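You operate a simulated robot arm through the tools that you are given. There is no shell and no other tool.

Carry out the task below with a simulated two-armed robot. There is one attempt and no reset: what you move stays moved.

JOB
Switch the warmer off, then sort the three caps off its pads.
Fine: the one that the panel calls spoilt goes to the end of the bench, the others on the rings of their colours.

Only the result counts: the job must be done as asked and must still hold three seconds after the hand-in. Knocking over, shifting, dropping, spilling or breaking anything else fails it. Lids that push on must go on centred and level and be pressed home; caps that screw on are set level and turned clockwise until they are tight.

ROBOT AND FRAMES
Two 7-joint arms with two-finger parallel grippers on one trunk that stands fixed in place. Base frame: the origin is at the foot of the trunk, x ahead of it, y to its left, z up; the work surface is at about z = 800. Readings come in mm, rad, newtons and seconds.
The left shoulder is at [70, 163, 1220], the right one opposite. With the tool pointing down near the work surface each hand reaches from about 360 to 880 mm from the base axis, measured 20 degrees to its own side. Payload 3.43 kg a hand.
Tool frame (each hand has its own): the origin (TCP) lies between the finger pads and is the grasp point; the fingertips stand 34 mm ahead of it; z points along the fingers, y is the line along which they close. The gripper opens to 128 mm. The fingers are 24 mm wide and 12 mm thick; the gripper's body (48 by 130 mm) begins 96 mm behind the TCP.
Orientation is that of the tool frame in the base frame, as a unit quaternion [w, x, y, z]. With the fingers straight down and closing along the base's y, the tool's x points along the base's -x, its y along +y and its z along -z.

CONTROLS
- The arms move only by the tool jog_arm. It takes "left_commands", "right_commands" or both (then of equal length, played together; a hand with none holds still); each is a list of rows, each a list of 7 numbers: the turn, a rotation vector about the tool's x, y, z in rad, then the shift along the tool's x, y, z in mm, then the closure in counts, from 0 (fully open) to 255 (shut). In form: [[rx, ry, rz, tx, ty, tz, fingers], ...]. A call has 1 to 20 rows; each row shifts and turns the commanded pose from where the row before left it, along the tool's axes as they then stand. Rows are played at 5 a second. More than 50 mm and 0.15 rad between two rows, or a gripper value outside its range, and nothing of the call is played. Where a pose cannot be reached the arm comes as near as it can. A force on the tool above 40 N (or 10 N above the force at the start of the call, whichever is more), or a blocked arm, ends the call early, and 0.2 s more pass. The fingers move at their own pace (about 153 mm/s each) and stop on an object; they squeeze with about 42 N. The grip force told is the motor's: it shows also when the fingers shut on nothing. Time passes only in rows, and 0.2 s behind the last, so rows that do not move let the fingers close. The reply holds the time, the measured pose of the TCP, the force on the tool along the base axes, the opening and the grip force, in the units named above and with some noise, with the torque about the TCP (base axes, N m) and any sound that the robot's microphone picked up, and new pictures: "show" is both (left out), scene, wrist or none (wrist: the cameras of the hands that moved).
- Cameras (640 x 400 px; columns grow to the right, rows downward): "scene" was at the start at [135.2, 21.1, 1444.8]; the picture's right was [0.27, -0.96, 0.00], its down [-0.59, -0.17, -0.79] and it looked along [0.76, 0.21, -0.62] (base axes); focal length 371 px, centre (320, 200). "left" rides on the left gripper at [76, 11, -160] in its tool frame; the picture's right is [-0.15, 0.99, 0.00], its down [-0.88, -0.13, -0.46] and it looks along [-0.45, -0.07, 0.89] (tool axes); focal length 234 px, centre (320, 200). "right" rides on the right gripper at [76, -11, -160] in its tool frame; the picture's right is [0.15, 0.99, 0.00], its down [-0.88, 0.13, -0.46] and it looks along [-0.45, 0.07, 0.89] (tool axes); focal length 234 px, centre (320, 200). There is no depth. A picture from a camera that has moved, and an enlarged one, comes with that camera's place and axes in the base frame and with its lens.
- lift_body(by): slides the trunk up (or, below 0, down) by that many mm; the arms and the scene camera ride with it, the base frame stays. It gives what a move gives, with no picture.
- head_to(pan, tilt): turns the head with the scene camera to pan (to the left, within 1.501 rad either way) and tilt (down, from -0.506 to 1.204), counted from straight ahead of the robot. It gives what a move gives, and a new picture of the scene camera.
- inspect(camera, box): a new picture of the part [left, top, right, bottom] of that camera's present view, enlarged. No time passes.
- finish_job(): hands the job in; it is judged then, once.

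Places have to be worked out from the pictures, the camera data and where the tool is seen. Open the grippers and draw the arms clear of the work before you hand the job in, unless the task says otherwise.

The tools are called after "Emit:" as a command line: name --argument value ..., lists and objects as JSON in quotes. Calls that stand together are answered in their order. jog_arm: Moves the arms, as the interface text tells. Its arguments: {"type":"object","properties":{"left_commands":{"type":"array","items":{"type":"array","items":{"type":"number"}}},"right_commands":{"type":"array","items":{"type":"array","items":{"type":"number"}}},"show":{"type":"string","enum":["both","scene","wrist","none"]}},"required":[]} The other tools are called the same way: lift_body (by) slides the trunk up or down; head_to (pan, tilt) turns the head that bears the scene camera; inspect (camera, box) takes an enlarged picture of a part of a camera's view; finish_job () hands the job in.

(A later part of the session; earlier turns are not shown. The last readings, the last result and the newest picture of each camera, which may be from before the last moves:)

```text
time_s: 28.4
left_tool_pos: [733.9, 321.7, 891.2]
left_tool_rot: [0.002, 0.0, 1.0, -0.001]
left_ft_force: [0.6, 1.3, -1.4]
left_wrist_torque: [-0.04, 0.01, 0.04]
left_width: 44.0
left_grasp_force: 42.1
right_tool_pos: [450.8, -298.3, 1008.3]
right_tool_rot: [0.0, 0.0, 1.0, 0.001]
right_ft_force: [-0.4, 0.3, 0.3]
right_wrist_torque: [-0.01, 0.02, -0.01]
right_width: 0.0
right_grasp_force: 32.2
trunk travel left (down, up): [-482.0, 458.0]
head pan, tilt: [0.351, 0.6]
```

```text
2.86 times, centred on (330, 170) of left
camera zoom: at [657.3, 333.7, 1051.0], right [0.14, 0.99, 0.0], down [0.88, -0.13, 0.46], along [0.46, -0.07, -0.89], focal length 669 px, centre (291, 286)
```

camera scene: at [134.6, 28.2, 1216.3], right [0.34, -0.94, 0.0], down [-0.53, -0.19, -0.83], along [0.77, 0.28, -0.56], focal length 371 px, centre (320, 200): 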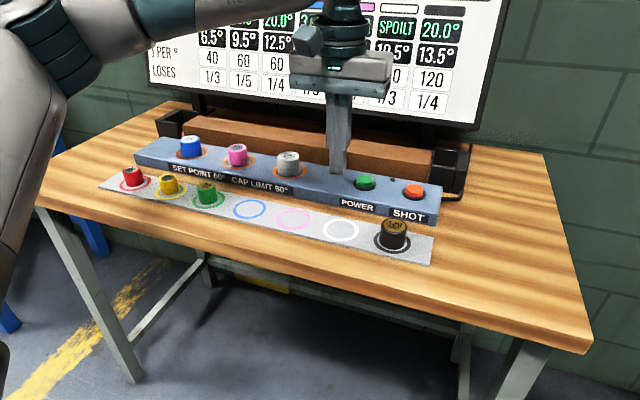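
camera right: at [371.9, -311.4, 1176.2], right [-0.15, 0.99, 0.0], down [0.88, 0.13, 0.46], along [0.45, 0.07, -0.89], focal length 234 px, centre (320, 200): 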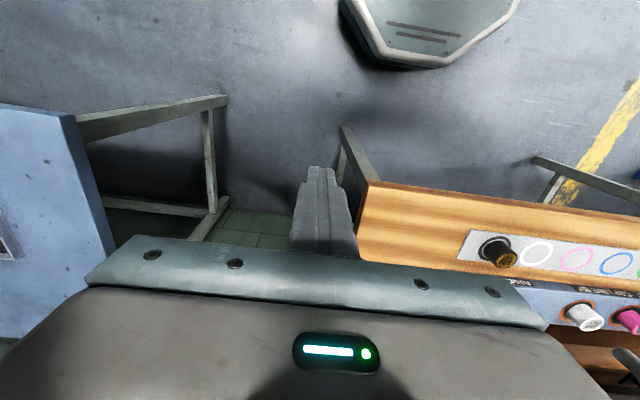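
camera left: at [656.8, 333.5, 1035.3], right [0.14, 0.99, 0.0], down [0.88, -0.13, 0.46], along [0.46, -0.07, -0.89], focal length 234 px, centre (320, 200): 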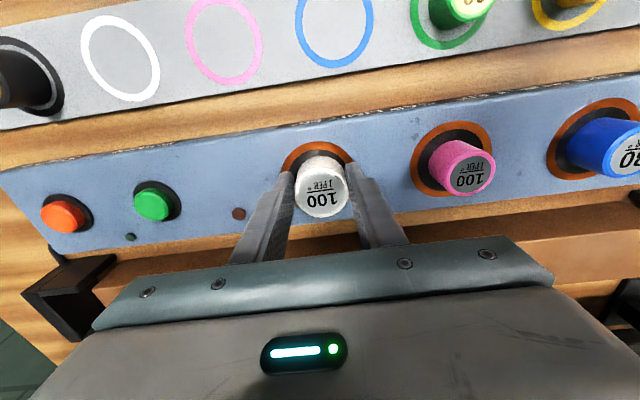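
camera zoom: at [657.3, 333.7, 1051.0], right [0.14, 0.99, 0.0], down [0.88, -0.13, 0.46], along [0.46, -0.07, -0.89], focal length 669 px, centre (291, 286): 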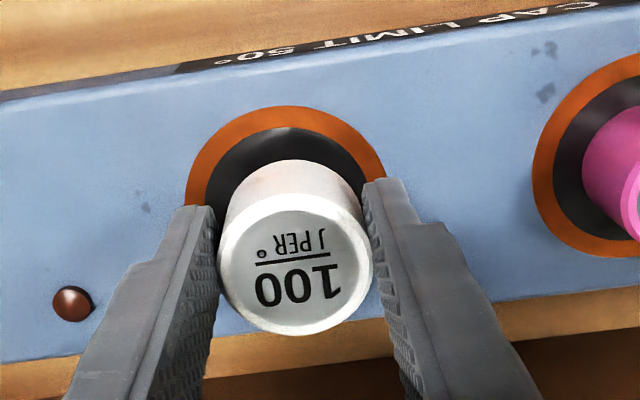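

The white cap is now clearly clear of the pad and held, so a gentle lift works. I'll raise 15 mm more on the trunk, then carry it slowly toward the white ring.

Emit:
lift_body --by 15

Emit:
jog_arm --left_commands '[[0, 0, 0, 2, -2, 0, 255], [0, 0, 0, 4, -5, 0, 255], [0, 0, 0, 6, -7.5, 0, 255], [0, 0, 0, 6, -8, 0, 255], [0, 0, 0, 6, -8, 0, 255]]'

```text
time_s: 29.0
left_tool_pos: [733.3, 323.1, 904.4]
left_tool_rot: [0.002, -0.001, 1.0, 0.0]
left_ft_force: [0.8, 1.0, -1.0]
left_wrist_torque: [0.03, -0.01, 0.0]
left_width: 44.5
left_grasp_force: 42.4
right_tool_pos: [449.8, -298.3, 1023.3]
right_tool_rot: [0.002, 0.0, 1.0, 0.001]
right_ft_force: [0.8, -0.7, -0.1]
right_wrist_torque: [0.01, 0.02, -0.02]
right_width: 0.0
right_grasp_force: 32.7
trunk travel left (down, up): [-497.0, 443.0]
head pan, tilt: [0.351, 0.6]
```

```text
time_s: 30.2
left_tool_pos: [708.0, 291.2, 906.3]
left_tool_rot: [0.002, -0.001, 1.0, -0.001]
left_ft_force: [-0.2, 0.3, -1.0]
left_wrist_torque: [0.03, 0.0, 0.02]
left_width: 44.2
left_grasp_force: 42.4
right_tool_pos: [450.1, -298.6, 1025.6]
right_tool_rot: [0.001, 0.0, 1.0, 0.001]
right_ft_force: [-0.1, 0.3, 0.0]
right_wrist_torque: [0.0, 0.02, -0.02]
right_width: 0.3
right_grasp_force: 33.3
trunk travel left (down, up): [-497.0, 443.0]
head pan, tilt: [0.351, 0.6]
camera scene: at [134.9, 28.0, 1247.2], right [0.34, -0.94, 0.0], down [-0.53, -0.19, -0.82], along [0.77, 0.28, -0.57], focal length 371 px, centre (320, 200)
camera left: at [632.1, 302.6, 1065.8], right [0.14, 0.99, 0.0], down [0.88, -0.13, 0.46], along [0.46, -0.07, -0.89], focal length 234 px, centre (320, 200)
```

scene: 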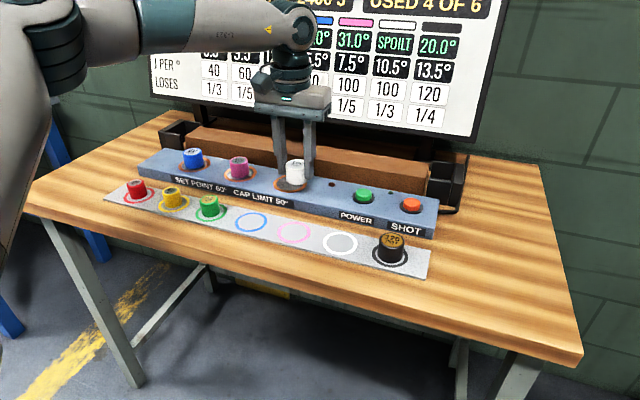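
left: 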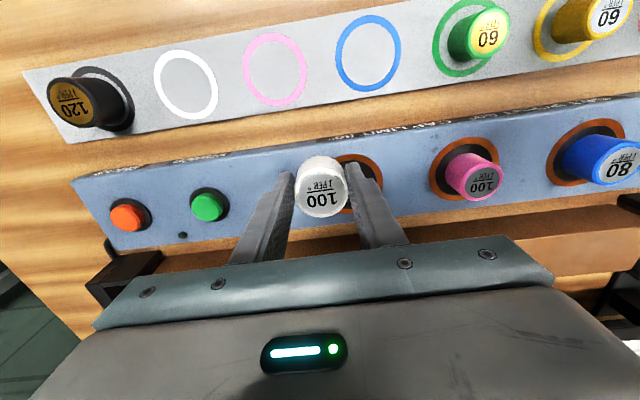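

The cap is held steadily. I'll carry on at about 50 mm/s to over the white ring.

Emit:
jog_arm --left_commands '[[0, 0, 0, 3, -4, 0, 255], [0, 0, 0, 5, -6, 0, 255], [0, 0, 0, 6, -8, 0, 255], [0, 0, 0, 6, -8, 0, 255], [0, 0, 0, 6, -8, 0, 255], [0, 0, 0, 6, -8, 0, 255], [0, 0, 0, 6, -8, 0, 255], [0, 0, 0, 6, -8, 0, 255], [0, 0, 0, 6, -8, 0, 255], [0, 0, 0, 6, -8, 0, 255], [0, 0, 0, 6, -8, 0, 255], [0, 0, 0, 6, -8, 0, 255], [0, 0, 0, 6, -8, 0, 255], [0, 0, 0, 6, -8, 0, 255], [0, 0, 0, 6, -7, 0, 255], [0, 0, 0, 4, -4, 0, 255], [0, 0, 0, 1, -1, 0, 255]]'

```text
time_s: 33.8
left_tool_pos: [617.5, 174.2, 905.2]
left_tool_rot: [0.004, -0.001, 1.0, -0.001]
left_ft_force: [-0.6, 0.4, -1.4]
left_wrist_torque: [0.0, -0.01, -0.01]
left_width: 44.2
left_grasp_force: 42.3
right_tool_pos: [450.1, -298.3, 1023.7]
right_tool_rot: [0.001, 0.0, 1.0, 0.001]
right_ft_force: [0.7, -0.6, 0.3]
right_wrist_torque: [-0.01, 0.01, 0.0]
right_width: 0.2
right_grasp_force: 33.2
trunk travel left (down, up): [-497.0, 443.0]
head pan, tilt: [0.351, 0.6]
camera scene: at [135.1, 28.1, 1247.2], right [0.34, -0.94, 0.0], down [-0.53, -0.19, -0.82], along [0.77, 0.28, -0.57], focal length 371 px, centre (320, 200)
camera left: at [540.9, 185.5, 1066.2], right [0.14, 0.99, 0.0], down [0.88, -0.13, 0.46], along [0.46, -0.07, -0.89], focal length 234 px, centre (320, 200)
```

scene: 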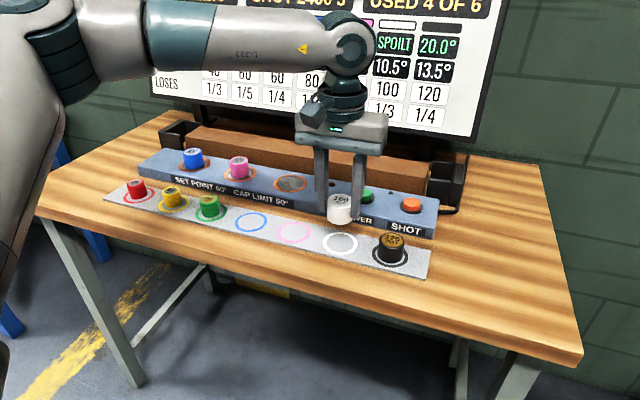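
left: 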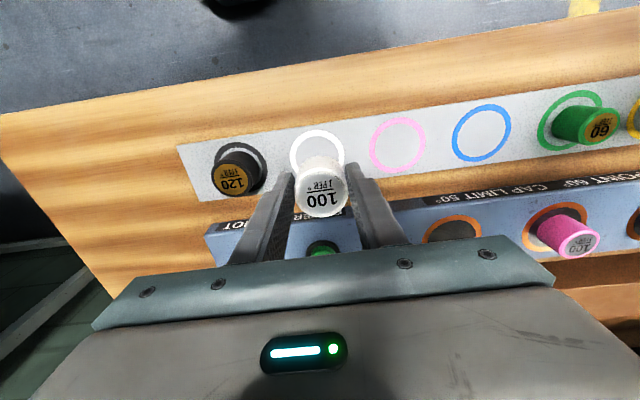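

The cap is over the white ring with no row refused, so the arm has more room here than I expected. I'll raise 15 mm for clearance over the black cap and try carrying it straight on toward the right end in small steps, keeping the white ring as a fallback.

Emit:
lift_body --by 15

Emit:
jog_arm --left_commands '[[0, 0, 0, 0.5, -4, 0, 255], [0, 0, 0, 1, -8, 0, 255], [0, 0, 0, 1, -11, 0, 255], [0, 0, 0, 1, -12, 0, 255], [0, 0, 0, 1, -12, 0, 255], [0, 0, 0, 1, -12, 0, 255], [0, 0, 0, 1, -12, 0, 255], [0, 0, 0, 1, -12, 0, 255], [0, 0, 0, 1, -12, 0, 255], [0, 0, 0, 1, -12, 0, 255], [0, 0, 0, 1, -12, 0, 255], [0, 0, 0, 1, -12, 0, 255], [0, 0, 0, 1, -8, 0, 255], [0, 0, 0, 1, -4, 0, 255]]'

```text
time_s: 34.4
left_tool_pos: [618.4, 173.8, 921.1]
left_tool_rot: [0.004, 0.0, 1.0, -0.001]
left_ft_force: [0.3, -0.1, -0.8]
left_wrist_torque: [0.01, 0.04, -0.02]
left_width: 44.2
left_grasp_force: 42.0
right_tool_pos: [450.1, -299.6, 1040.4]
right_tool_rot: [0.001, 0.0, 1.0, 0.001]
right_ft_force: [-0.4, 0.1, -0.6]
right_wrist_torque: [-0.01, 0.04, 0.01]
right_width: 0.2
right_grasp_force: 32.9
trunk travel left (down, up): [-512.0, 428.0]
head pan, tilt: [0.351, 0.6]
```

```text
time_s: 37.4
left_tool_pos: [548.8, 134.2, 926.9]
left_tool_rot: [0.004, -0.001, 1.0, -0.002]
left_ft_force: [1.1, -0.1, -1.9]
left_wrist_torque: [0.02, 0.01, -0.01]
left_width: 44.3
left_grasp_force: 42.5
left hand out of reach, approached as far as the arm can: row 2, 3, 4, 5, 6, 7, 8, 9, 10, 11, 12, 13
right_tool_pos: [449.9, -298.2, 1039.7]
right_tool_rot: [0.002, 0.0, 1.0, 0.0]
right_ft_force: [-0.3, -0.6, -0.3]
right_wrist_torque: [-0.01, -0.01, -0.02]
right_width: 0.0
right_grasp_force: 33.0
trunk travel left (down, up): [-512.0, 428.0]
head pan, tilt: [0.351, 0.6]
camera scene: at [135.1, 28.1, 1262.2], right [0.34, -0.94, 0.0], down [-0.53, -0.19, -0.82], along [0.77, 0.28, -0.57], focal length 371 px, centre (320, 200)
camera left: at [471.5, 146.3, 1086.4], right [0.14, 0.99, 0.0], down [0.88, -0.13, 0.46], along [0.46, -0.07, -0.89], focal length 234 px, centre (320, 200)
```

scene: 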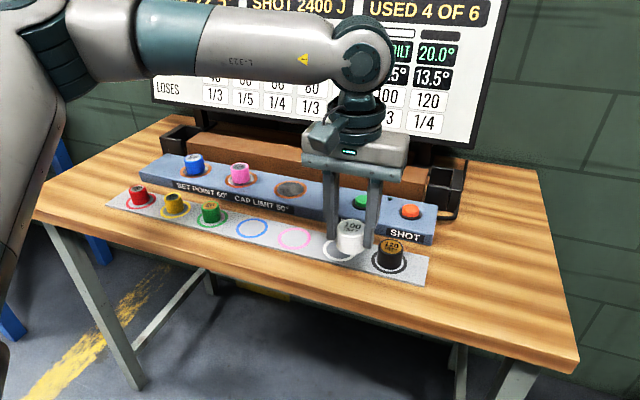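
left: 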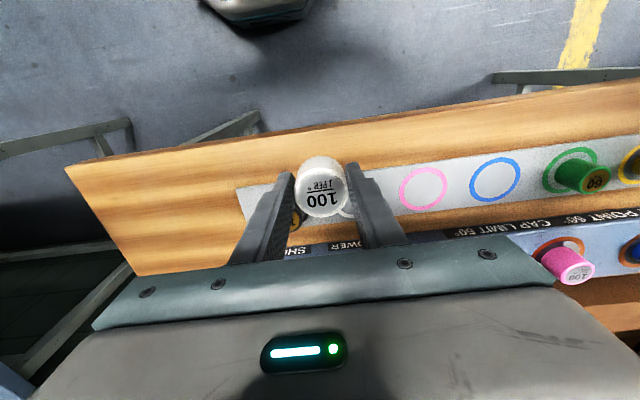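

The inward limit stopped the hand at (549, 134), but the cap is still held. Handover it is: I'm moving slowly back over the white ring.

Emit:
jog_arm --left_commands '[[0, 0, 0, -3, 2, 0, 255], [0, 0, 0, -6, 4.5, 0, 255], [0, 0, 0, -9, 6, 0, 255], [0, 0, 0, -9, 6.5, 0, 255], [0, 0, 0, -9, 6.5, 0, 255], [0, 0, 0, -9, 6.5, 0, 255], [0, 0, 0, -9, 6, 0, 255], [0, 0, 0, -6, 4, 0, 255], [0, 0, 0, -3, 2, 0, 255]]' --show "wrist"

```text
time_s: 39.4
left_tool_pos: [613.5, 176.7, 926.0]
left_tool_rot: [0.004, -0.001, 1.0, -0.002]
left_ft_force: [-1.5, 0.7, -0.2]
left_wrist_torque: [0.03, -0.01, 0.04]
left_width: 44.1
left_grasp_force: 42.2
right_tool_pos: [450.1, -299.9, 1040.3]
right_tool_rot: [0.0, -0.001, 1.0, 0.001]
right_ft_force: [0.2, -0.1, 0.5]
right_wrist_torque: [-0.05, 0.0, 0.01]
right_width: 0.4
right_grasp_force: 33.0
trunk travel left (down, up): [-512.0, 428.0]
head pan, tilt: [0.351, 0.6]
camera left: at [536.6, 187.8, 1087.0], right [0.15, 0.99, 0.0], down [0.88, -0.13, 0.46], along [0.46, -0.07, -0.89], focal length 234 px, centre (320, 200)
```

left: 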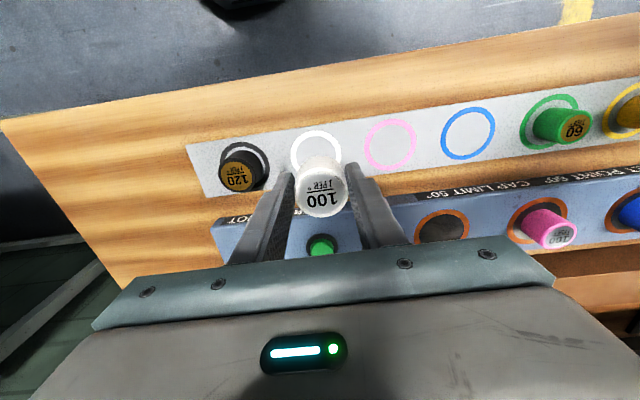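

The cap is back over the ring. I'm lowering on the trunk by 78 mm, which should leave the cap bottom a little above the strip.

Emit:
lift_body --by -78

Emit:
inspect --camera "scene" --box '[260, 80, 500, 230]'

Emit:
inspect --camera "left" --box '[180, 80, 460, 240]'

```text
time_s: 40.6
left_tool_pos: [613.3, 176.3, 851.3]
left_tool_rot: [0.005, -0.001, 1.0, -0.002]
left_ft_force: [2.6, 0.9, 13.1]
left_wrist_torque: [0.29, 0.01, -0.1]
left_width: 44.2
left_grasp_force: 42.3
right_tool_pos: [449.5, -298.3, 961.4]
right_tool_rot: [0.001, 0.001, 1.0, 0.001]
right_ft_force: [-0.2, 0.1, -0.2]
right_wrist_torque: [-0.01, 0.0, 0.01]
right_width: 0.0
right_grasp_force: 33.4
trunk travel left (down, up): [-434.0, 506.0]
head pan, tilt: [0.351, 0.6]
```

```text
2.67 times, centred on (380, 155) of scene
camera zoom: at [134.4, 28.0, 1184.6], right [0.34, -0.94, 0.0], down [-0.53, -0.19, -0.83], along [0.77, 0.28, -0.56], focal length 989 px, centre (160, 320)
```

zoom: 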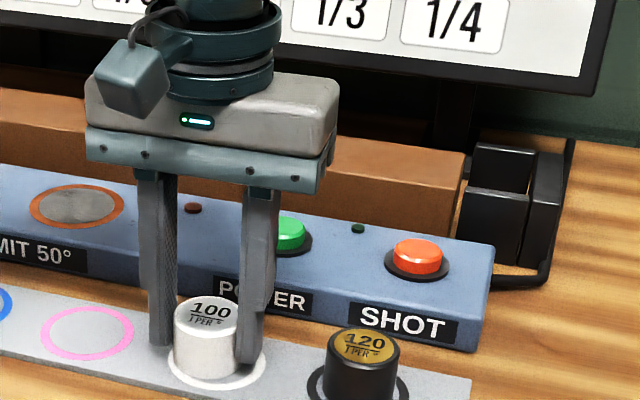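

```text
2.29 times, centred on (320, 160) of left
camera zoom: at [536.1, 187.7, 1011.0], right [0.14, 0.99, 0.0], down [0.88, -0.13, 0.47], along [0.46, -0.07, -0.89], focal length 535 px, centre (320, 291)
```

zoom: 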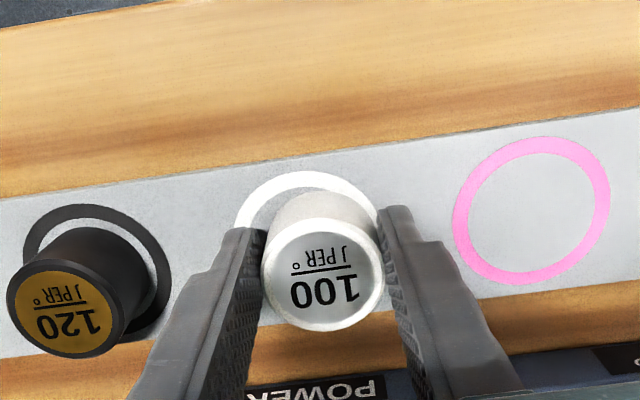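

The cap touched down early: 13 N at TCP z = 851. That makes the cap about 38 mm tall and the pad surface near 826, so my earlier grip was too high. I'll relieve the press by 3 mm, then open to about 70 mm.

Emit:
jog_arm --left_commands '[[0, 0, 0, 0, 0, -2.5, 255], [0, 0, 0, 0, 0, 0, 255]]' --show "none"

Emit:
jog_arm --left_commands '[[0, 0, 0, 0, 0, 0, 150], [0, 0, 0, 0, 0, 0, 115], [0, 0, 0, 0, 0, 0, 115]]' --show "both"

```text
time_s: 41.2
left_tool_pos: [613.3, 175.2, 850.6]
left_tool_rot: [0.003, -0.002, 1.0, -0.002]
left_ft_force: [1.1, 1.6, 2.4]
left_wrist_torque: [0.15, -0.1, -0.01]
left_width: 44.3
left_grasp_force: 42.0
right_tool_pos: [451.1, -299.1, 961.5]
right_tool_rot: [0.001, 0.001, 1.0, 0.001]
right_ft_force: [-0.5, 0.1, -0.3]
right_wrist_torque: [0.02, 0.02, 0.03]
right_width: 0.0
right_grasp_force: 33.0
trunk travel left (down, up): [-434.0, 506.0]
head pan, tilt: [0.351, 0.6]
```

```text
time_s: 42.0
left_tool_pos: [613.2, 176.5, 851.5]
left_tool_rot: [0.003, 0.0, 1.0, -0.002]
left_ft_force: [1.1, -0.1, -0.3]
left_wrist_torque: [0.01, -0.02, 0.0]
left_width: 70.4
left_grasp_force: 0.1
right_tool_pos: [449.0, -298.3, 962.3]
right_tool_rot: [0.002, 0.0, 1.0, 0.001]
right_ft_force: [-0.4, 0.2, -0.4]
right_wrist_torque: [0.02, 0.02, 0.0]
right_width: 0.0
right_grasp_force: 33.0
trunk travel left (down, up): [-434.0, 506.0]
head pan, tilt: [0.351, 0.6]
camera scene: at [134.9, 28.0, 1184.2], right [0.34, -0.94, 0.0], down [-0.53, -0.19, -0.82], along [0.77, 0.28, -0.57], focal length 371 px, centre (320, 200)
camera left: at [536.4, 187.2, 1011.8], right [0.14, 0.99, 0.0], down [0.88, -0.13, 0.46], along [0.46, -0.07, -0.89], focal length 234 px, centre (320, 200)
```

scene: 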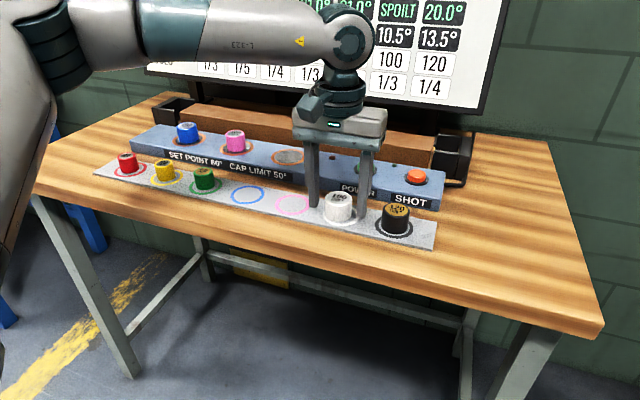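
left: 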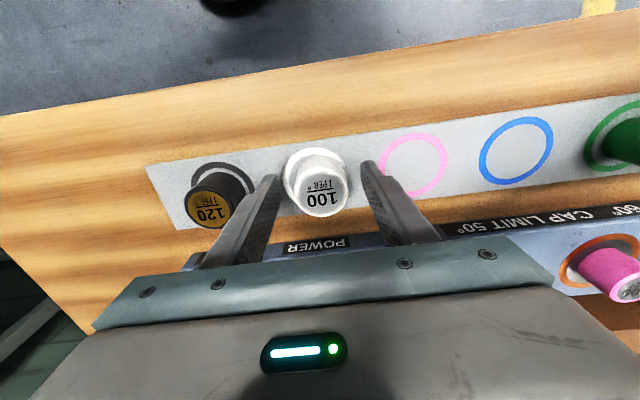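

The white cap stands steadily on the white ring at about (613, 176). The left hand goes up and over to the pink cap at about (735, 434), while the right hand follows to above the white cap.

Emit:
jog_arm --left_commands '[[0, 0, 0, 0, 0, -40, 115], [0, 0, 0, 0, 0, -40, 115], [0, 0, 0, -17.4, 36.9, 0, 95], [0, 0, 0, -17.4, 36.9, 0, 95], [0, 0, 0, -17.4, 36.9, 0, 95], [0, 0, 0, -17.4, 36.9, 0, 95], [0, 0, 0, -17.4, 36.9, 0, 95], [0, 0, 0, -17.4, 36.9, 0, 95], [0, 0, 0, -17.4, 36.9, 0, 95], [0, 0, 0, 0, 0, 0, 95], [0, 0, 0, 0, 0, 0, 95], [0, 0, 0, 0, 0, 0, 95], [0, 0, 0, 0, 0, 0, 95], [0, 0, 0, 0, 0, 0, 95]]' --right_commands '[[0, 0, 0, 0, 0, 0, 255], [0, 0, 0, 0, 0, 0, 255], [0, 0, 0, 0, 0, 0, 255], [0, 0, 0, -14.9, 43.1, 2.9, 115], [0, 0, 0, -14.9, 43.1, 2.9, 115], [0, 0, 0, -14.9, 43.1, 2.9, 115], [0, 0, 0, -14.9, 43.1, 2.9, 115], [0, 0, 0, -14.9, 43.1, 2.9, 115], [0, 0, 0, -14.9, 43.1, 2.9, 115], [0, 0, 0, -14.9, 43.1, 2.9, 115], [0, 0, 0, -14.9, 43.1, 2.9, 115], [0, 0, 0, -14.9, 43.1, 2.9, 115], [0, 0, 0, -14.9, 43.1, 2.9, 115], [0, 0, 0, -14.9, 43.1, 2.9, 115]]'

```text
time_s: 45.0
left_tool_pos: [733.7, 438.7, 930.4]
left_tool_rot: [0.003, -0.001, 1.0, -0.003]
left_ft_force: [-0.1, 1.2, -0.3]
left_wrist_torque: [-0.06, -0.01, -0.02]
left_width: 80.4
left_grasp_force: 0.0
right_tool_pos: [614.0, 176.5, 929.9]
right_tool_rot: [0.001, 0.0, 1.0, 0.0]
right_ft_force: [0.1, 0.2, -0.1]
right_wrist_torque: [-0.05, 0.01, 0.0]
right_width: 70.3
right_grasp_force: 0.0
trunk travel left (down, up): [-434.0, 506.0]
head pan, tilt: [0.351, 0.6]
camera scene: at [134.8, 30.0, 1184.2], right [0.34, -0.94, 0.0], down [-0.53, -0.2, -0.82], along [0.77, 0.28, -0.57], focal length 371 px, centre (320, 200)
camera right: at [537.9, 165.6, 1088.2], right [-0.15, 0.99, 0.0], down [0.88, 0.13, 0.46], along [0.45, 0.07, -0.89], focal length 234 px, centre (320, 200)
camera left: at [656.7, 450.0, 1090.7], right [0.14, 0.99, 0.0], down [0.88, -0.13, 0.46], along [0.46, -0.07, -0.89], focal length 234 px, centre (320, 200)
```

scene: 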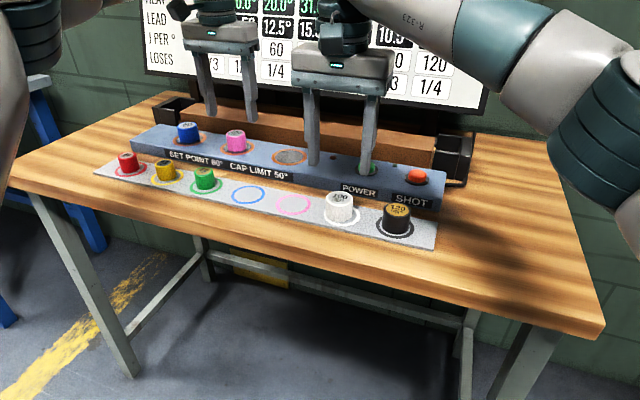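
right: 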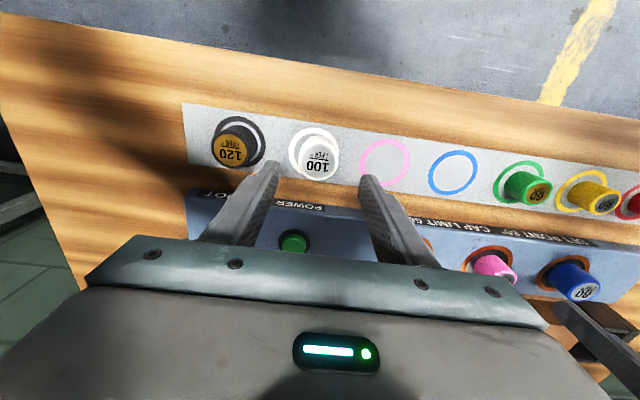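
left: 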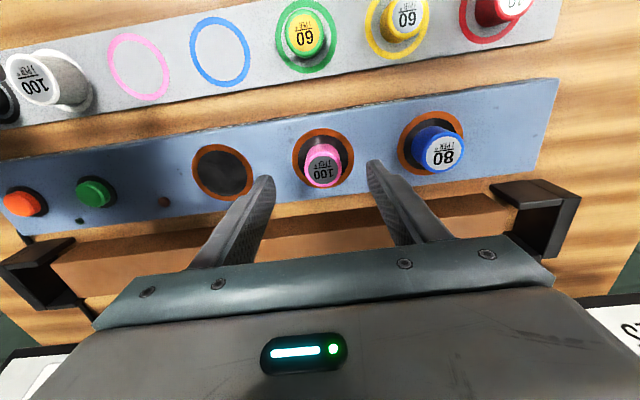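

Both hands arrived cleanly. I'll check both wrist views enlarged before lowering either one.

Emit:
inspect --camera "right" --box '[220, 80, 420, 205]'

Emit:
inspect --camera "left" --box '[220, 100, 420, 225]'

```text
3.20 times, centred on (320, 142) of right
camera zoom: at [537.9, 165.6, 1088.2], right [-0.15, 0.99, 0.0], down [0.88, 0.13, 0.46], along [0.45, 0.07, -0.89], focal length 749 px, centre (320, 384)
```

zoom: 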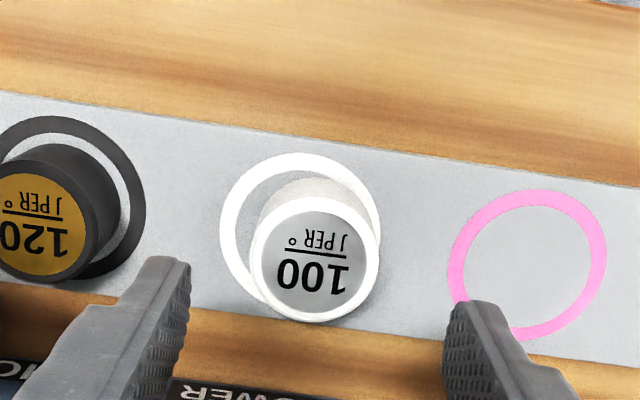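

```text
3.20 times, centred on (320, 162) of left
camera zoom: at [656.7, 450.0, 1090.7], right [0.14, 0.99, 0.0], down [0.88, -0.13, 0.46], along [0.46, -0.07, -0.89], focal length 749 px, centre (320, 320)
```

zoom: 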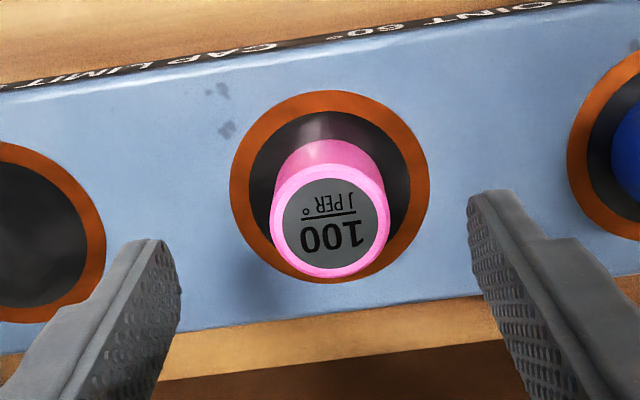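

White sits about (+3, -1) from the right TCP. Pink sits about (+4.5, +2) from the left TCP and is roughly 38 mm wide. I'm lowering both hands to low grips: right to z ≈ 843, left to z ≈ 866.

Emit:
jog_arm --left_commands '[[0, 0, 0, -4.5, 2.3, 15, 95], [0, 0, 0, 0, 0, 15, 95], [0, 0, 0, 0, 0, 15, 95], [0, 0, 0, 0, 0, 12, 95], [0, 0, 0, 0, 0, 7, 95], [0, 0, 0, 0, 0, 0, 95]]' --right_commands '[[0, 0, 0, -3, -1, 20, 115], [0, 0, 0, 0, 0, 20, 115], [0, 0, 0, 0, 0, 20, 115], [0, 0, 0, 0, 0, 17, 115], [0, 0, 0, 0, 0, 10, 115], [0, 0, 0, 0, 0, 0, 115]]'

```text
time_s: 46.4
left_tool_pos: [737.7, 437.4, 865.6]
left_tool_rot: [0.003, -0.001, 1.0, -0.001]
left_ft_force: [0.4, -0.9, 0.8]
left_wrist_torque: [0.01, 0.0, -0.02]
left_width: 80.0
left_grasp_force: 0.1
right_tool_pos: [619.5, 175.3, 843.8]
right_tool_rot: [0.0, 0.001, 1.0, 0.001]
right_ft_force: [0.1, -0.3, 0.4]
right_wrist_torque: [0.0, -0.03, 0.0]
right_width: 70.4
right_grasp_force: 0.1
trunk travel left (down, up): [-434.0, 506.0]
head pan, tilt: [0.351, 0.6]
camera scene: at [134.9, 28.4, 1184.2], right [0.34, -0.94, 0.0], down [-0.53, -0.19, -0.82], along [0.77, 0.28, -0.57], focal length 371 px, centre (320, 200)
camera right: at [541.6, 163.3, 1002.8], right [-0.15, 0.99, 0.0], down [0.88, 0.13, 0.46], along [0.45, 0.07, -0.89], focal length 234 px, centre (320, 200)
camera left: at [662.0, 449.3, 1026.9], right [0.14, 0.99, 0.0], down [0.88, -0.13, 0.46], along [0.46, -0.07, -0.89], focal length 234 px, centre (320, 200)
```

scene: 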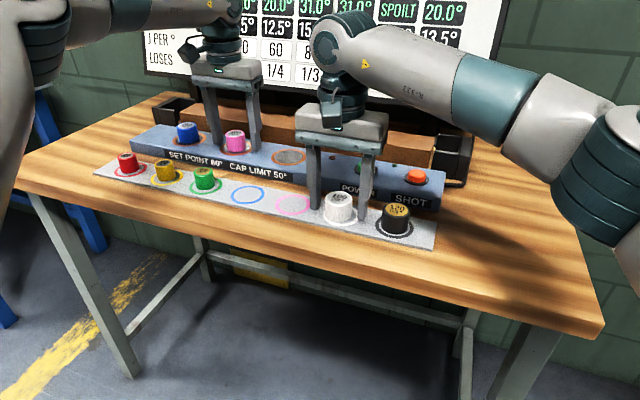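
right: 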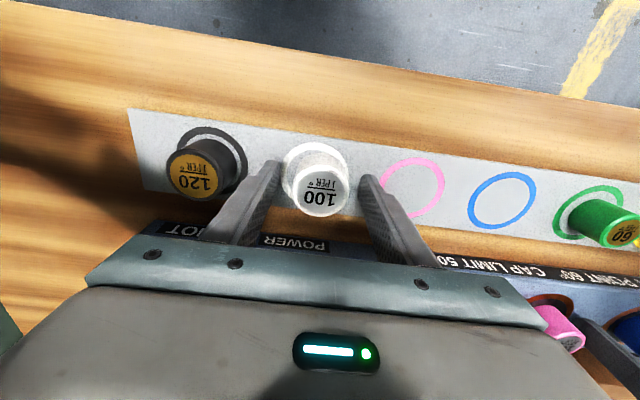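
left: 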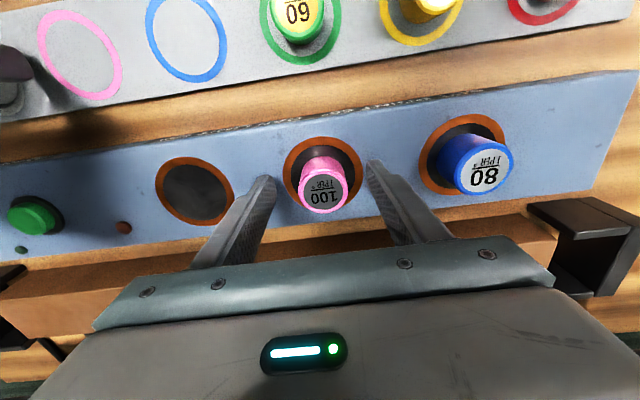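

Both caps stand between their fingers. I'm closing both hands gently and holding.

Emit:
jog_arm --left_commands '[[0, 0, 0, 0, 0, 0, 150], [0, 0, 0, 0, 0, 0, 255], [0, 0, 0, 0, 0, 0, 255], [0, 0, 0, 0, 0, 0, 255]]' --right_commands '[[0, 0, 0, 0, 0, 0, 150], [0, 0, 0, 0, 0, 0, 255], [0, 0, 0, 0, 0, 0, 255], [0, 0, 0, 0, 0, 0, 255]]' --show "wrist"

```text
time_s: 47.4
left_tool_pos: [739.4, 438.7, 867.4]
left_tool_rot: [0.003, -0.001, 1.0, -0.002]
left_ft_force: [0.4, 0.6, 0.5]
left_wrist_torque: [0.06, 0.02, 0.01]
left_width: 38.3
left_grasp_force: 42.4
right_tool_pos: [618.3, 174.3, 844.5]
right_tool_rot: [0.0, 0.0, 1.0, 0.001]
right_ft_force: [-0.3, 0.9, -0.9]
right_wrist_torque: [-0.01, -0.03, 0.0]
right_width: 44.4
right_grasp_force: 43.0
trunk travel left (down, up): [-434.0, 506.0]
head pan, tilt: [0.351, 0.6]
camera right: at [541.7, 163.3, 1003.0], right [-0.15, 0.99, 0.0], down [0.88, 0.13, 0.46], along [0.45, 0.07, -0.89], focal length 234 px, centre (320, 200)
camera left: at [662.2, 449.2, 1026.9], right [0.14, 0.99, 0.0], down [0.88, -0.13, 0.46], along [0.46, -0.07, -0.89], focal length 234 px, centre (320, 200)
```

right: 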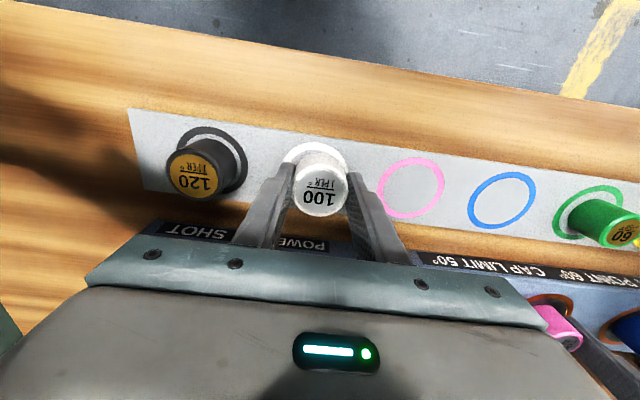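
left: 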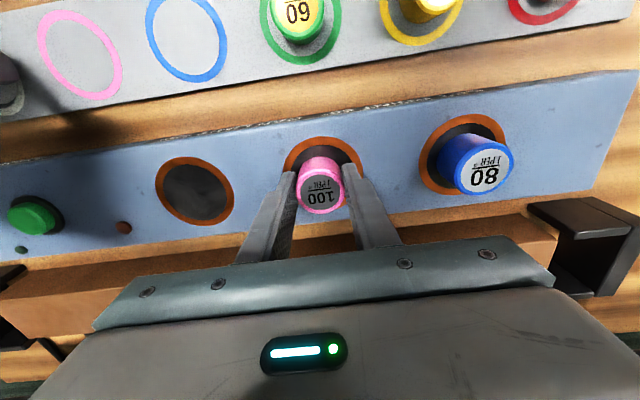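

Both grips are good: 38.3 mm on pink and 44.4 mm on white. I'm lifting both slowly.

Emit:
jog_arm --left_commands '[[0, 0, 0, 0, 0, -2, 255], [0, 0, 0, 0, 0, -3, 255], [0, 0, 0, 0, 0, -5, 255], [0, 0, 0, 0, 0, -6, 255], [0, 0, 0, 0, 0, -7, 255], [0, 0, 0, 0, 0, -7, 255], [0, 0, 0, 0, 0, -6, 255], [0, 0, 0, 0, 0, -4, 255], [0, 0, 0, 0, 0, -2, 255]]' --right_commands '[[0, 0, 0, 0, 0, -2, 255], [0, 0, 0, 0, 0, -4, 255], [0, 0, 0, 0, 0, -7, 255], [0, 0, 0, 0, 0, -9, 255], [0, 0, 0, 0, 0, -10, 255], [0, 0, 0, 0, 0, -10, 255], [0, 0, 0, 0, 0, -9, 255], [0, 0, 0, 0, 0, -6, 255], [0, 0, 0, 0, 0, -3, 255]]'

```text
time_s: 49.4
left_tool_pos: [738.3, 437.8, 909.2]
left_tool_rot: [0.003, -0.002, 1.0, -0.002]
left_ft_force: [-0.2, -0.2, -1.6]
left_wrist_torque: [0.04, -0.03, 0.01]
left_width: 38.6
left_grasp_force: 41.8
right_tool_pos: [617.9, 174.0, 903.8]
right_tool_rot: [0.001, 0.0, 1.0, 0.001]
right_ft_force: [-0.1, -0.6, -0.3]
right_wrist_torque: [-0.01, 0.0, 0.03]
right_width: 44.2
right_grasp_force: 42.3
trunk travel left (down, up): [-434.0, 506.0]
head pan, tilt: [0.351, 0.6]
camera scene: at [135.3, 28.4, 1184.2], right [0.34, -0.94, 0.0], down [-0.53, -0.19, -0.82], along [0.77, 0.28, -0.57], focal length 371 px, centre (320, 200)
camera right: at [540.4, 163.4, 1062.8], right [-0.15, 0.99, 0.0], down [0.88, 0.13, 0.46], along [0.45, 0.07, -0.89], focal length 234 px, centre (320, 200)
camera left: at [662.8, 448.7, 1069.7], right [0.14, 0.99, 0.0], down [0.88, -0.13, 0.46], along [0.46, -0.07, -0.89], focal length 234 px, centre (320, 200)
```

scene: 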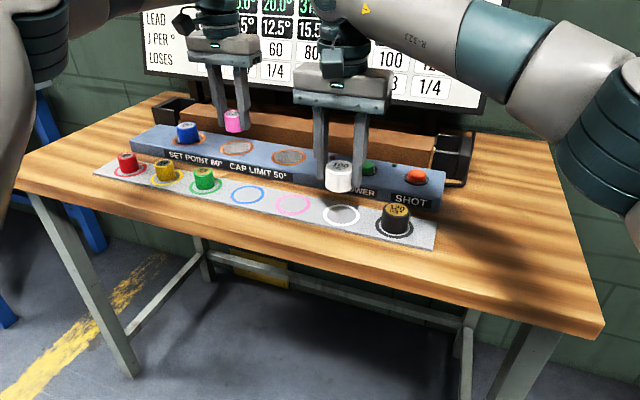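
right: 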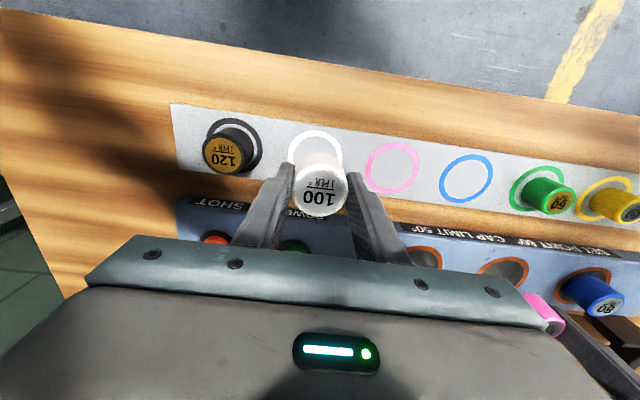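
left: 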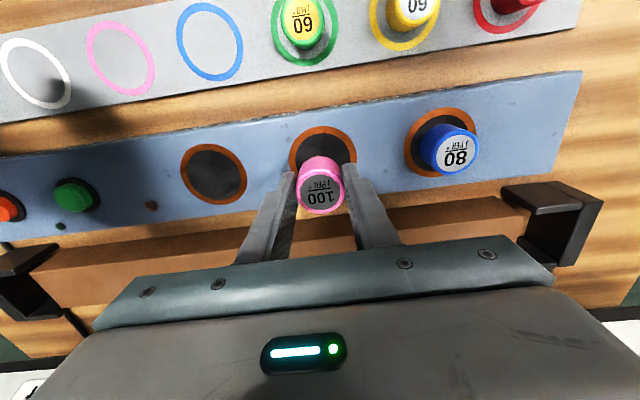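

Both caps are up and firmly held. The right hand now carries white to the free right end at about (620, -125), where the bench edge is near y = -197. The left hand carries pink over the pink ring at about (618, 261).

Emit:
jog_arm --left_commands '[[0, 0, 0, 1.8, -2.65, 0, 255], [0, 0, 0, 3.6, -5.3, 0, 255], [0, 0, 0, 5.4, -7.94, 0, 255], [0, 0, 0, 6.84, -10.06, 0, 255], [0, 0, 0, 6.84, -10.06, 0, 255], [0, 0, 0, 6.84, -10.06, 0, 255], [0, 0, 0, 6.84, -10.06, 0, 255], [0, 0, 0, 6.84, -10.06, 0, 255], [0, 0, 0, 6.84, -10.06, 0, 255], [0, 0, 0, 6.84, -10.06, 0, 255], [0, 0, 0, 6.84, -10.06, 0, 255], [0, 0, 0, 6.84, -10.06, 0, 255], [0, 0, 0, 6.84, -10.06, 0, 255], [0, 0, 0, 6.84, -10.06, 0, 255], [0, 0, 0, 6.84, -10.06, 0, 255], [0, 0, 0, 6.84, -10.06, 0, 255], [0, 0, 0, 6.84, -10.06, 0, 255], [0, 0, 0, 6.84, -10.06, 0, 255], [0, 0, 0, 4.2, -6.18, 0, 255], [0, 0, 0, 2.4, -3.53, 0, 255]]' --right_commands '[[0, 0, 0, 0, -4, -5, 255], [0, 0, 0, 0, -8, -5, 255], [0, 0, 0, 0, -12, -5, 255], [0, 0, 0, 0, -17, -5, 255], [0, 0, 0, 0, -17, 0, 255], [0, 0, 0, 0, -17, 0, 255], [0, 0, 0, 0, -17, 0, 255], [0, 0, 0, 0, -17, 0, 255], [0, 0, 0, 0, -17, 0, 255], [0, 0, 0, 0, -17, 0, 255], [0, 0, 0, 0, -17, 0, 255], [0, 0, 0, 0, -17, 0, 255], [0, 0, 0, 0, -17, 0, 255], [0, 0, 0, 0, -17, 0, 255], [0, 0, 0, 0, -17, 0, 255], [0, 0, 0, 0, -17, 0, 255], [0, 0, 0, 0, -17, 0, 255], [0, 0, 0, 0, -17, 0, 255], [0, 0, 0, 0, -12, 0, 255], [0, 0, 0, 0, -8, 0, 255]]'

```text
time_s: 53.6
left_tool_pos: [620.2, 260.5, 909.4]
left_tool_rot: [0.003, 0.0, 1.0, -0.001]
left_ft_force: [0.3, 0.5, -2.4]
left_wrist_torque: [-0.03, 0.04, -0.02]
left_width: 38.7
left_grasp_force: 42.4
right_tool_pos: [616.1, -124.2, 923.7]
right_tool_rot: [0.001, 0.0, 1.0, 0.002]
right_ft_force: [0.0, -0.6, -1.1]
right_wrist_torque: [0.01, 0.0, -0.03]
right_width: 44.2
right_grasp_force: 41.1
trunk travel left (down, up): [-434.0, 506.0]
head pan, tilt: [0.351, 0.6]
camera scene: at [135.3, 27.9, 1184.2], right [0.34, -0.94, 0.0], down [-0.53, -0.19, -0.82], along [0.77, 0.28, -0.57], focal length 371 px, centre (320, 200)
camera right: at [541.4, -137.2, 1081.5], right [-0.15, 0.99, 0.0], down [0.88, 0.13, 0.46], along [0.45, 0.07, -0.89], focal length 234 px, centre (320, 200)
camera left: at [543.0, 271.5, 1069.2], right [0.14, 0.99, 0.0], down [0.88, -0.13, 0.46], along [0.46, -0.07, -0.89], focal length 234 px, centre (320, 200)
```

scene: 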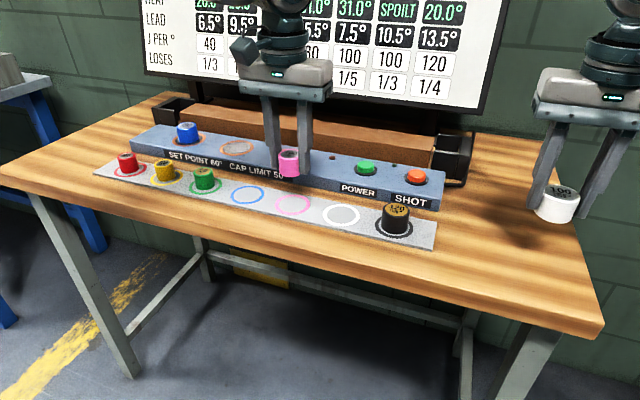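
right: 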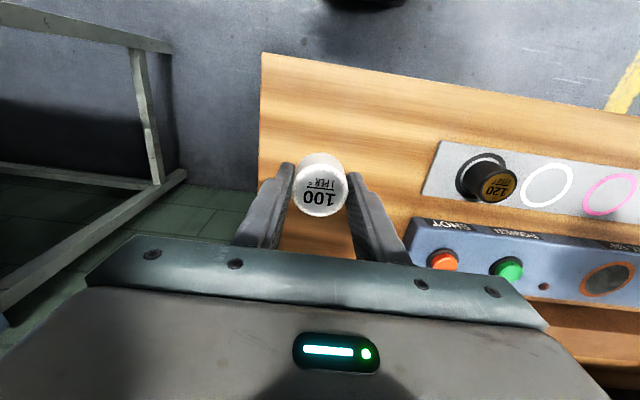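
left: 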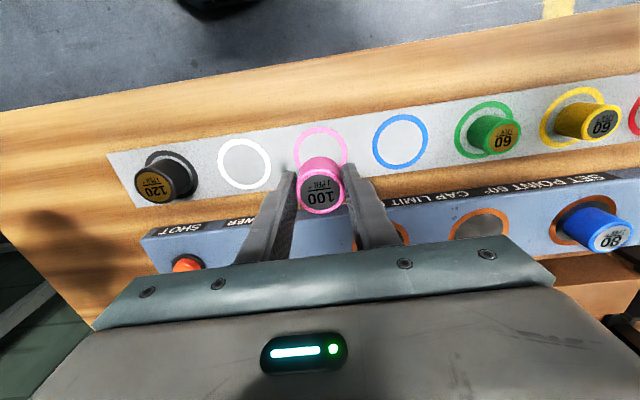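

Both caps are over their places. I'll check how the pink cap lines up with its ring, and how far white is from the bench edge, in enlarged views before lowering.

Emit:
inspect --camera "left" --box '[220, 90, 420, 215]'

Emit:
inspect --camera "right" --box '[200, 40, 480, 215]'

```text
3.20 times, centred on (320, 152) of left
camera zoom: at [543.0, 271.5, 1069.2], right [0.14, 0.99, 0.0], down [0.88, -0.13, 0.46], along [0.46, -0.07, -0.89], focal length 749 px, centre (320, 352)
```

zoom: 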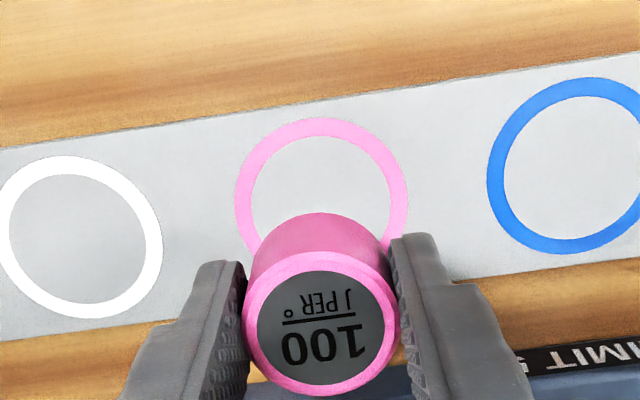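

```text
2.29 times, centred on (340, 128) of right
camera zoom: at [541.4, -137.2, 1081.5], right [-0.15, 0.99, 0.0], down [0.88, 0.13, 0.46], along [0.45, 0.07, -0.89], focal length 535 px, centre (274, 366)
```

zoom: 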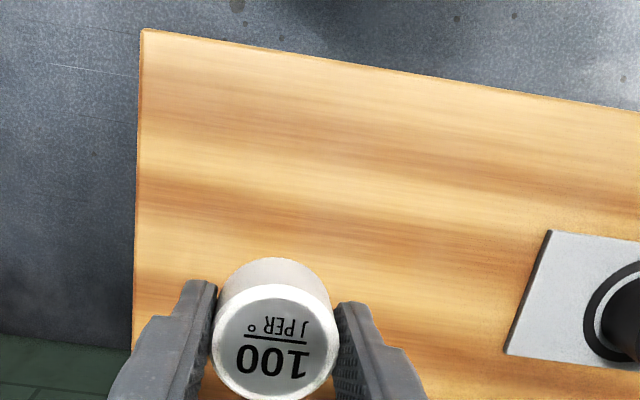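

Pink needs about 1.5 mm back and 0.8 mm left to centre on its ring. White is over clear wood about 74 mm from the edge. I'm lowering both to just above their surfaces.

Emit:
jog_arm --left_commands '[[0, 0, 0, 1.5, 0.8, 5, 255], [0, 0, 0, 0, 0, 8, 255], [0, 0, 0, 0, 0, 9, 255], [0, 0, 0, 0, 0, 9, 255], [0, 0, 0, 0, 0, 9, 255], [0, 0, 0, 0, 0, 9, 255], [0, 0, 0, 0, 0, 8, 255], [0, 0, 0, 0, 0, 5, 255]]' --right_commands '[[0, 0, 0, 0, 0, 6, 255], [0, 0, 0, 0, 0, 10, 255], [0, 0, 0, 0, 0, 11, 255], [0, 0, 0, 0, 0, 11, 255], [0, 0, 0, 0, 0, 11, 255], [0, 0, 0, 0, 0, 11, 255], [0, 0, 0, 0, 0, 10, 255], [0, 0, 0, 0, 0, 7, 255]]'

```text
time_s: 55.4
left_tool_pos: [618.9, 259.5, 846.2]
left_tool_rot: [0.003, -0.001, 1.0, -0.002]
left_ft_force: [0.5, 0.7, -2.2]
left_wrist_torque: [0.02, 0.0, 0.05]
left_width: 38.7
left_grasp_force: 42.3
right_tool_pos: [616.0, -125.5, 845.4]
right_tool_rot: [0.0, 0.0, 1.0, 0.001]
right_ft_force: [-0.9, -0.4, -0.4]
right_wrist_torque: [-0.01, -0.02, -0.01]
right_width: 44.2
right_grasp_force: 42.1
trunk travel left (down, up): [-434.0, 506.0]
head pan, tilt: [0.351, 0.6]
camera scene: at [135.5, 28.2, 1184.2], right [0.34, -0.94, 0.0], down [-0.53, -0.19, -0.82], along [0.77, 0.28, -0.57], focal length 371 px, centre (320, 200)
camera right: at [539.5, -136.1, 1003.3], right [-0.15, 0.99, 0.0], down [0.88, 0.13, 0.46], along [0.45, 0.07, -0.89], focal length 234 px, centre (320, 200)
camera left: at [542.1, 272.0, 1007.0], right [0.14, 0.99, 0.0], down [0.88, -0.13, 0.46], along [0.46, -0.07, -0.89], focal length 234 px, centre (320, 200)
```

scene: 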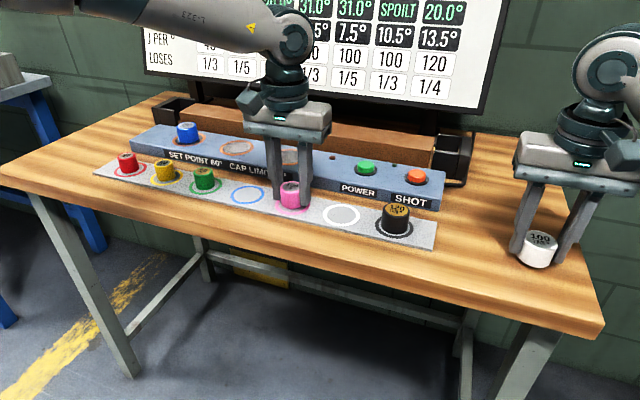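
right: 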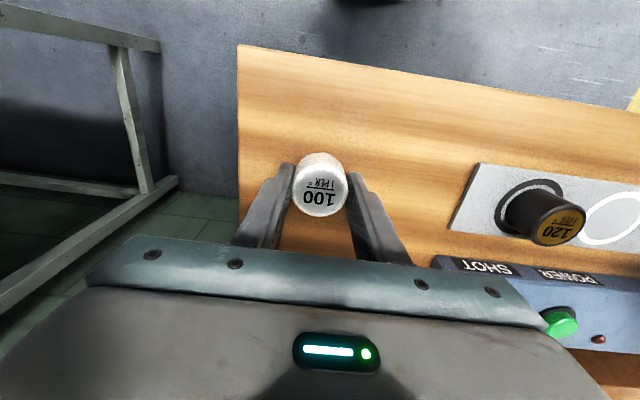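
left: 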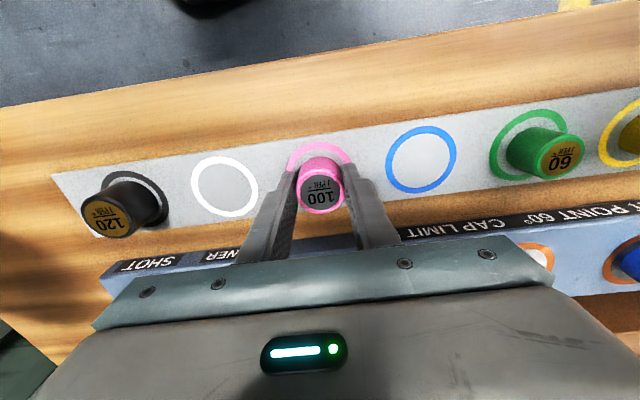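

No contact yet. I'll lower both in 1 mm steps and watch the vertical forces.

Emit:
jog_arm --left_commands '[[0, 0, 0, 0, 0, 1, 255], [0, 0, 0, 0, 0, 1, 255], [0, 0, 0, 0, 0, 1, 255]]' --right_commands '[[0, 0, 0, 0, 0, 1, 255], [0, 0, 0, 0, 0, 1, 255], [0, 0, 0, 0, 0, 1, 255]]' --show "none"

```text
time_s: 56.2
left_tool_pos: [618.4, 260.6, 842.5]
left_tool_rot: [0.004, -0.001, 1.0, -0.002]
left_ft_force: [0.1, -0.1, -1.9]
left_wrist_torque: [-0.01, -0.02, -0.04]
left_width: 38.6
left_grasp_force: 42.0
right_tool_pos: [617.8, -123.3, 842.6]
right_tool_rot: [0.001, -0.001, 1.0, 0.0]
right_ft_force: [0.4, 1.4, -0.6]
right_wrist_torque: [-0.01, -0.01, 0.01]
right_width: 44.4
right_grasp_force: 42.0
trunk travel left (down, up): [-434.0, 506.0]
head pan, tilt: [0.351, 0.6]
```

Still no contact at about 842.5 on either side, so I'll continue in 1 mm steps.

Emit:
jog_arm --left_commands '[[0, 0, 0, 0, 0, 1, 255], [0, 0, 0, 0, 0, 1, 255]]' --right_commands '[[0, 0, 0, 0, 0, 1, 255], [0, 0, 0, 0, 0, 1, 255]]' --show "none"

```text
time_s: 56.8
left_tool_pos: [618.1, 260.5, 842.9]
left_tool_rot: [0.005, -0.001, 1.0, -0.001]
left_ft_force: [-0.8, 2.6, 3.0]
left_wrist_torque: [0.19, 0.05, 0.03]
left_width: 38.4
left_grasp_force: 42.3
right_tool_pos: [616.1, -123.7, 841.9]
right_tool_rot: [0.001, -0.001, 1.0, 0.0]
right_ft_force: [-0.1, 0.2, -1.3]
right_wrist_torque: [0.0, 0.01, -0.02]
right_width: 44.2
right_grasp_force: 41.7
trunk travel left (down, up): [-434.0, 506.0]
head pan, tilt: [0.351, 0.6]
```

Pink has touched down, with the left force swinging from -2 to +3 N. White hasn't, so I'm lowering only the right hand.

Emit:
jog_arm --right_commands '[[0, 0, 0, 0, 0, 1, 255], [0, 0, 0, 0, 0, 1, 255]]' --show "none"

```text
time_s: 57.4
left_tool_pos: [618.2, 259.4, 842.4]
left_tool_rot: [0.004, -0.001, 1.0, -0.002]
left_ft_force: [1.2, 3.1, 7.3]
left_wrist_torque: [0.29, 0.01, -0.01]
left_width: 38.7
left_grasp_force: 41.6
right_tool_pos: [615.1, -124.5, 840.9]
right_tool_rot: [0.0, 0.0, 1.0, 0.001]
right_ft_force: [0.2, 0.5, -1.2]
right_wrist_torque: [0.03, 0.03, 0.0]
right_width: 44.3
right_grasp_force: 42.3
trunk travel left (down, up): [-434.0, 506.0]
head pan, tilt: [0.351, 0.6]
```

The left hand presses lightly at about 7 N, so I'll ease it up 1 mm. The right hand needs to go on down.

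Emit:
jog_arm --left_commands '[[0, 0, 0, 0, 0, -1, 255], [0, 0, 0, 0, 0, 0, 255], [0, 0, 0, 0, 0, 0, 255]]' --right_commands '[[0, 0, 0, 0, 0, 1, 255], [0, 0, 0, 0, 0, 1, 255], [0, 0, 0, 0, 0, 0, 255]]' --show "none"

```text
time_s: 58.2
left_tool_pos: [616.3, 259.3, 842.8]
left_tool_rot: [0.003, 0.0, 1.0, -0.002]
left_ft_force: [0.5, 0.0, -2.4]
left_wrist_torque: [-0.03, -0.02, 0.0]
left_width: 38.4
left_grasp_force: 42.3
right_tool_pos: [616.7, -122.8, 838.9]
right_tool_rot: [0.001, 0.0, 1.0, 0.002]
right_ft_force: [0.5, 0.2, 12.4]
right_wrist_torque: [-0.18, 0.13, 0.04]
right_width: 44.1
right_grasp_force: 41.5
trunk travel left (down, up): [-434.0, 506.0]
head pan, tilt: [0.351, 0.6]
```

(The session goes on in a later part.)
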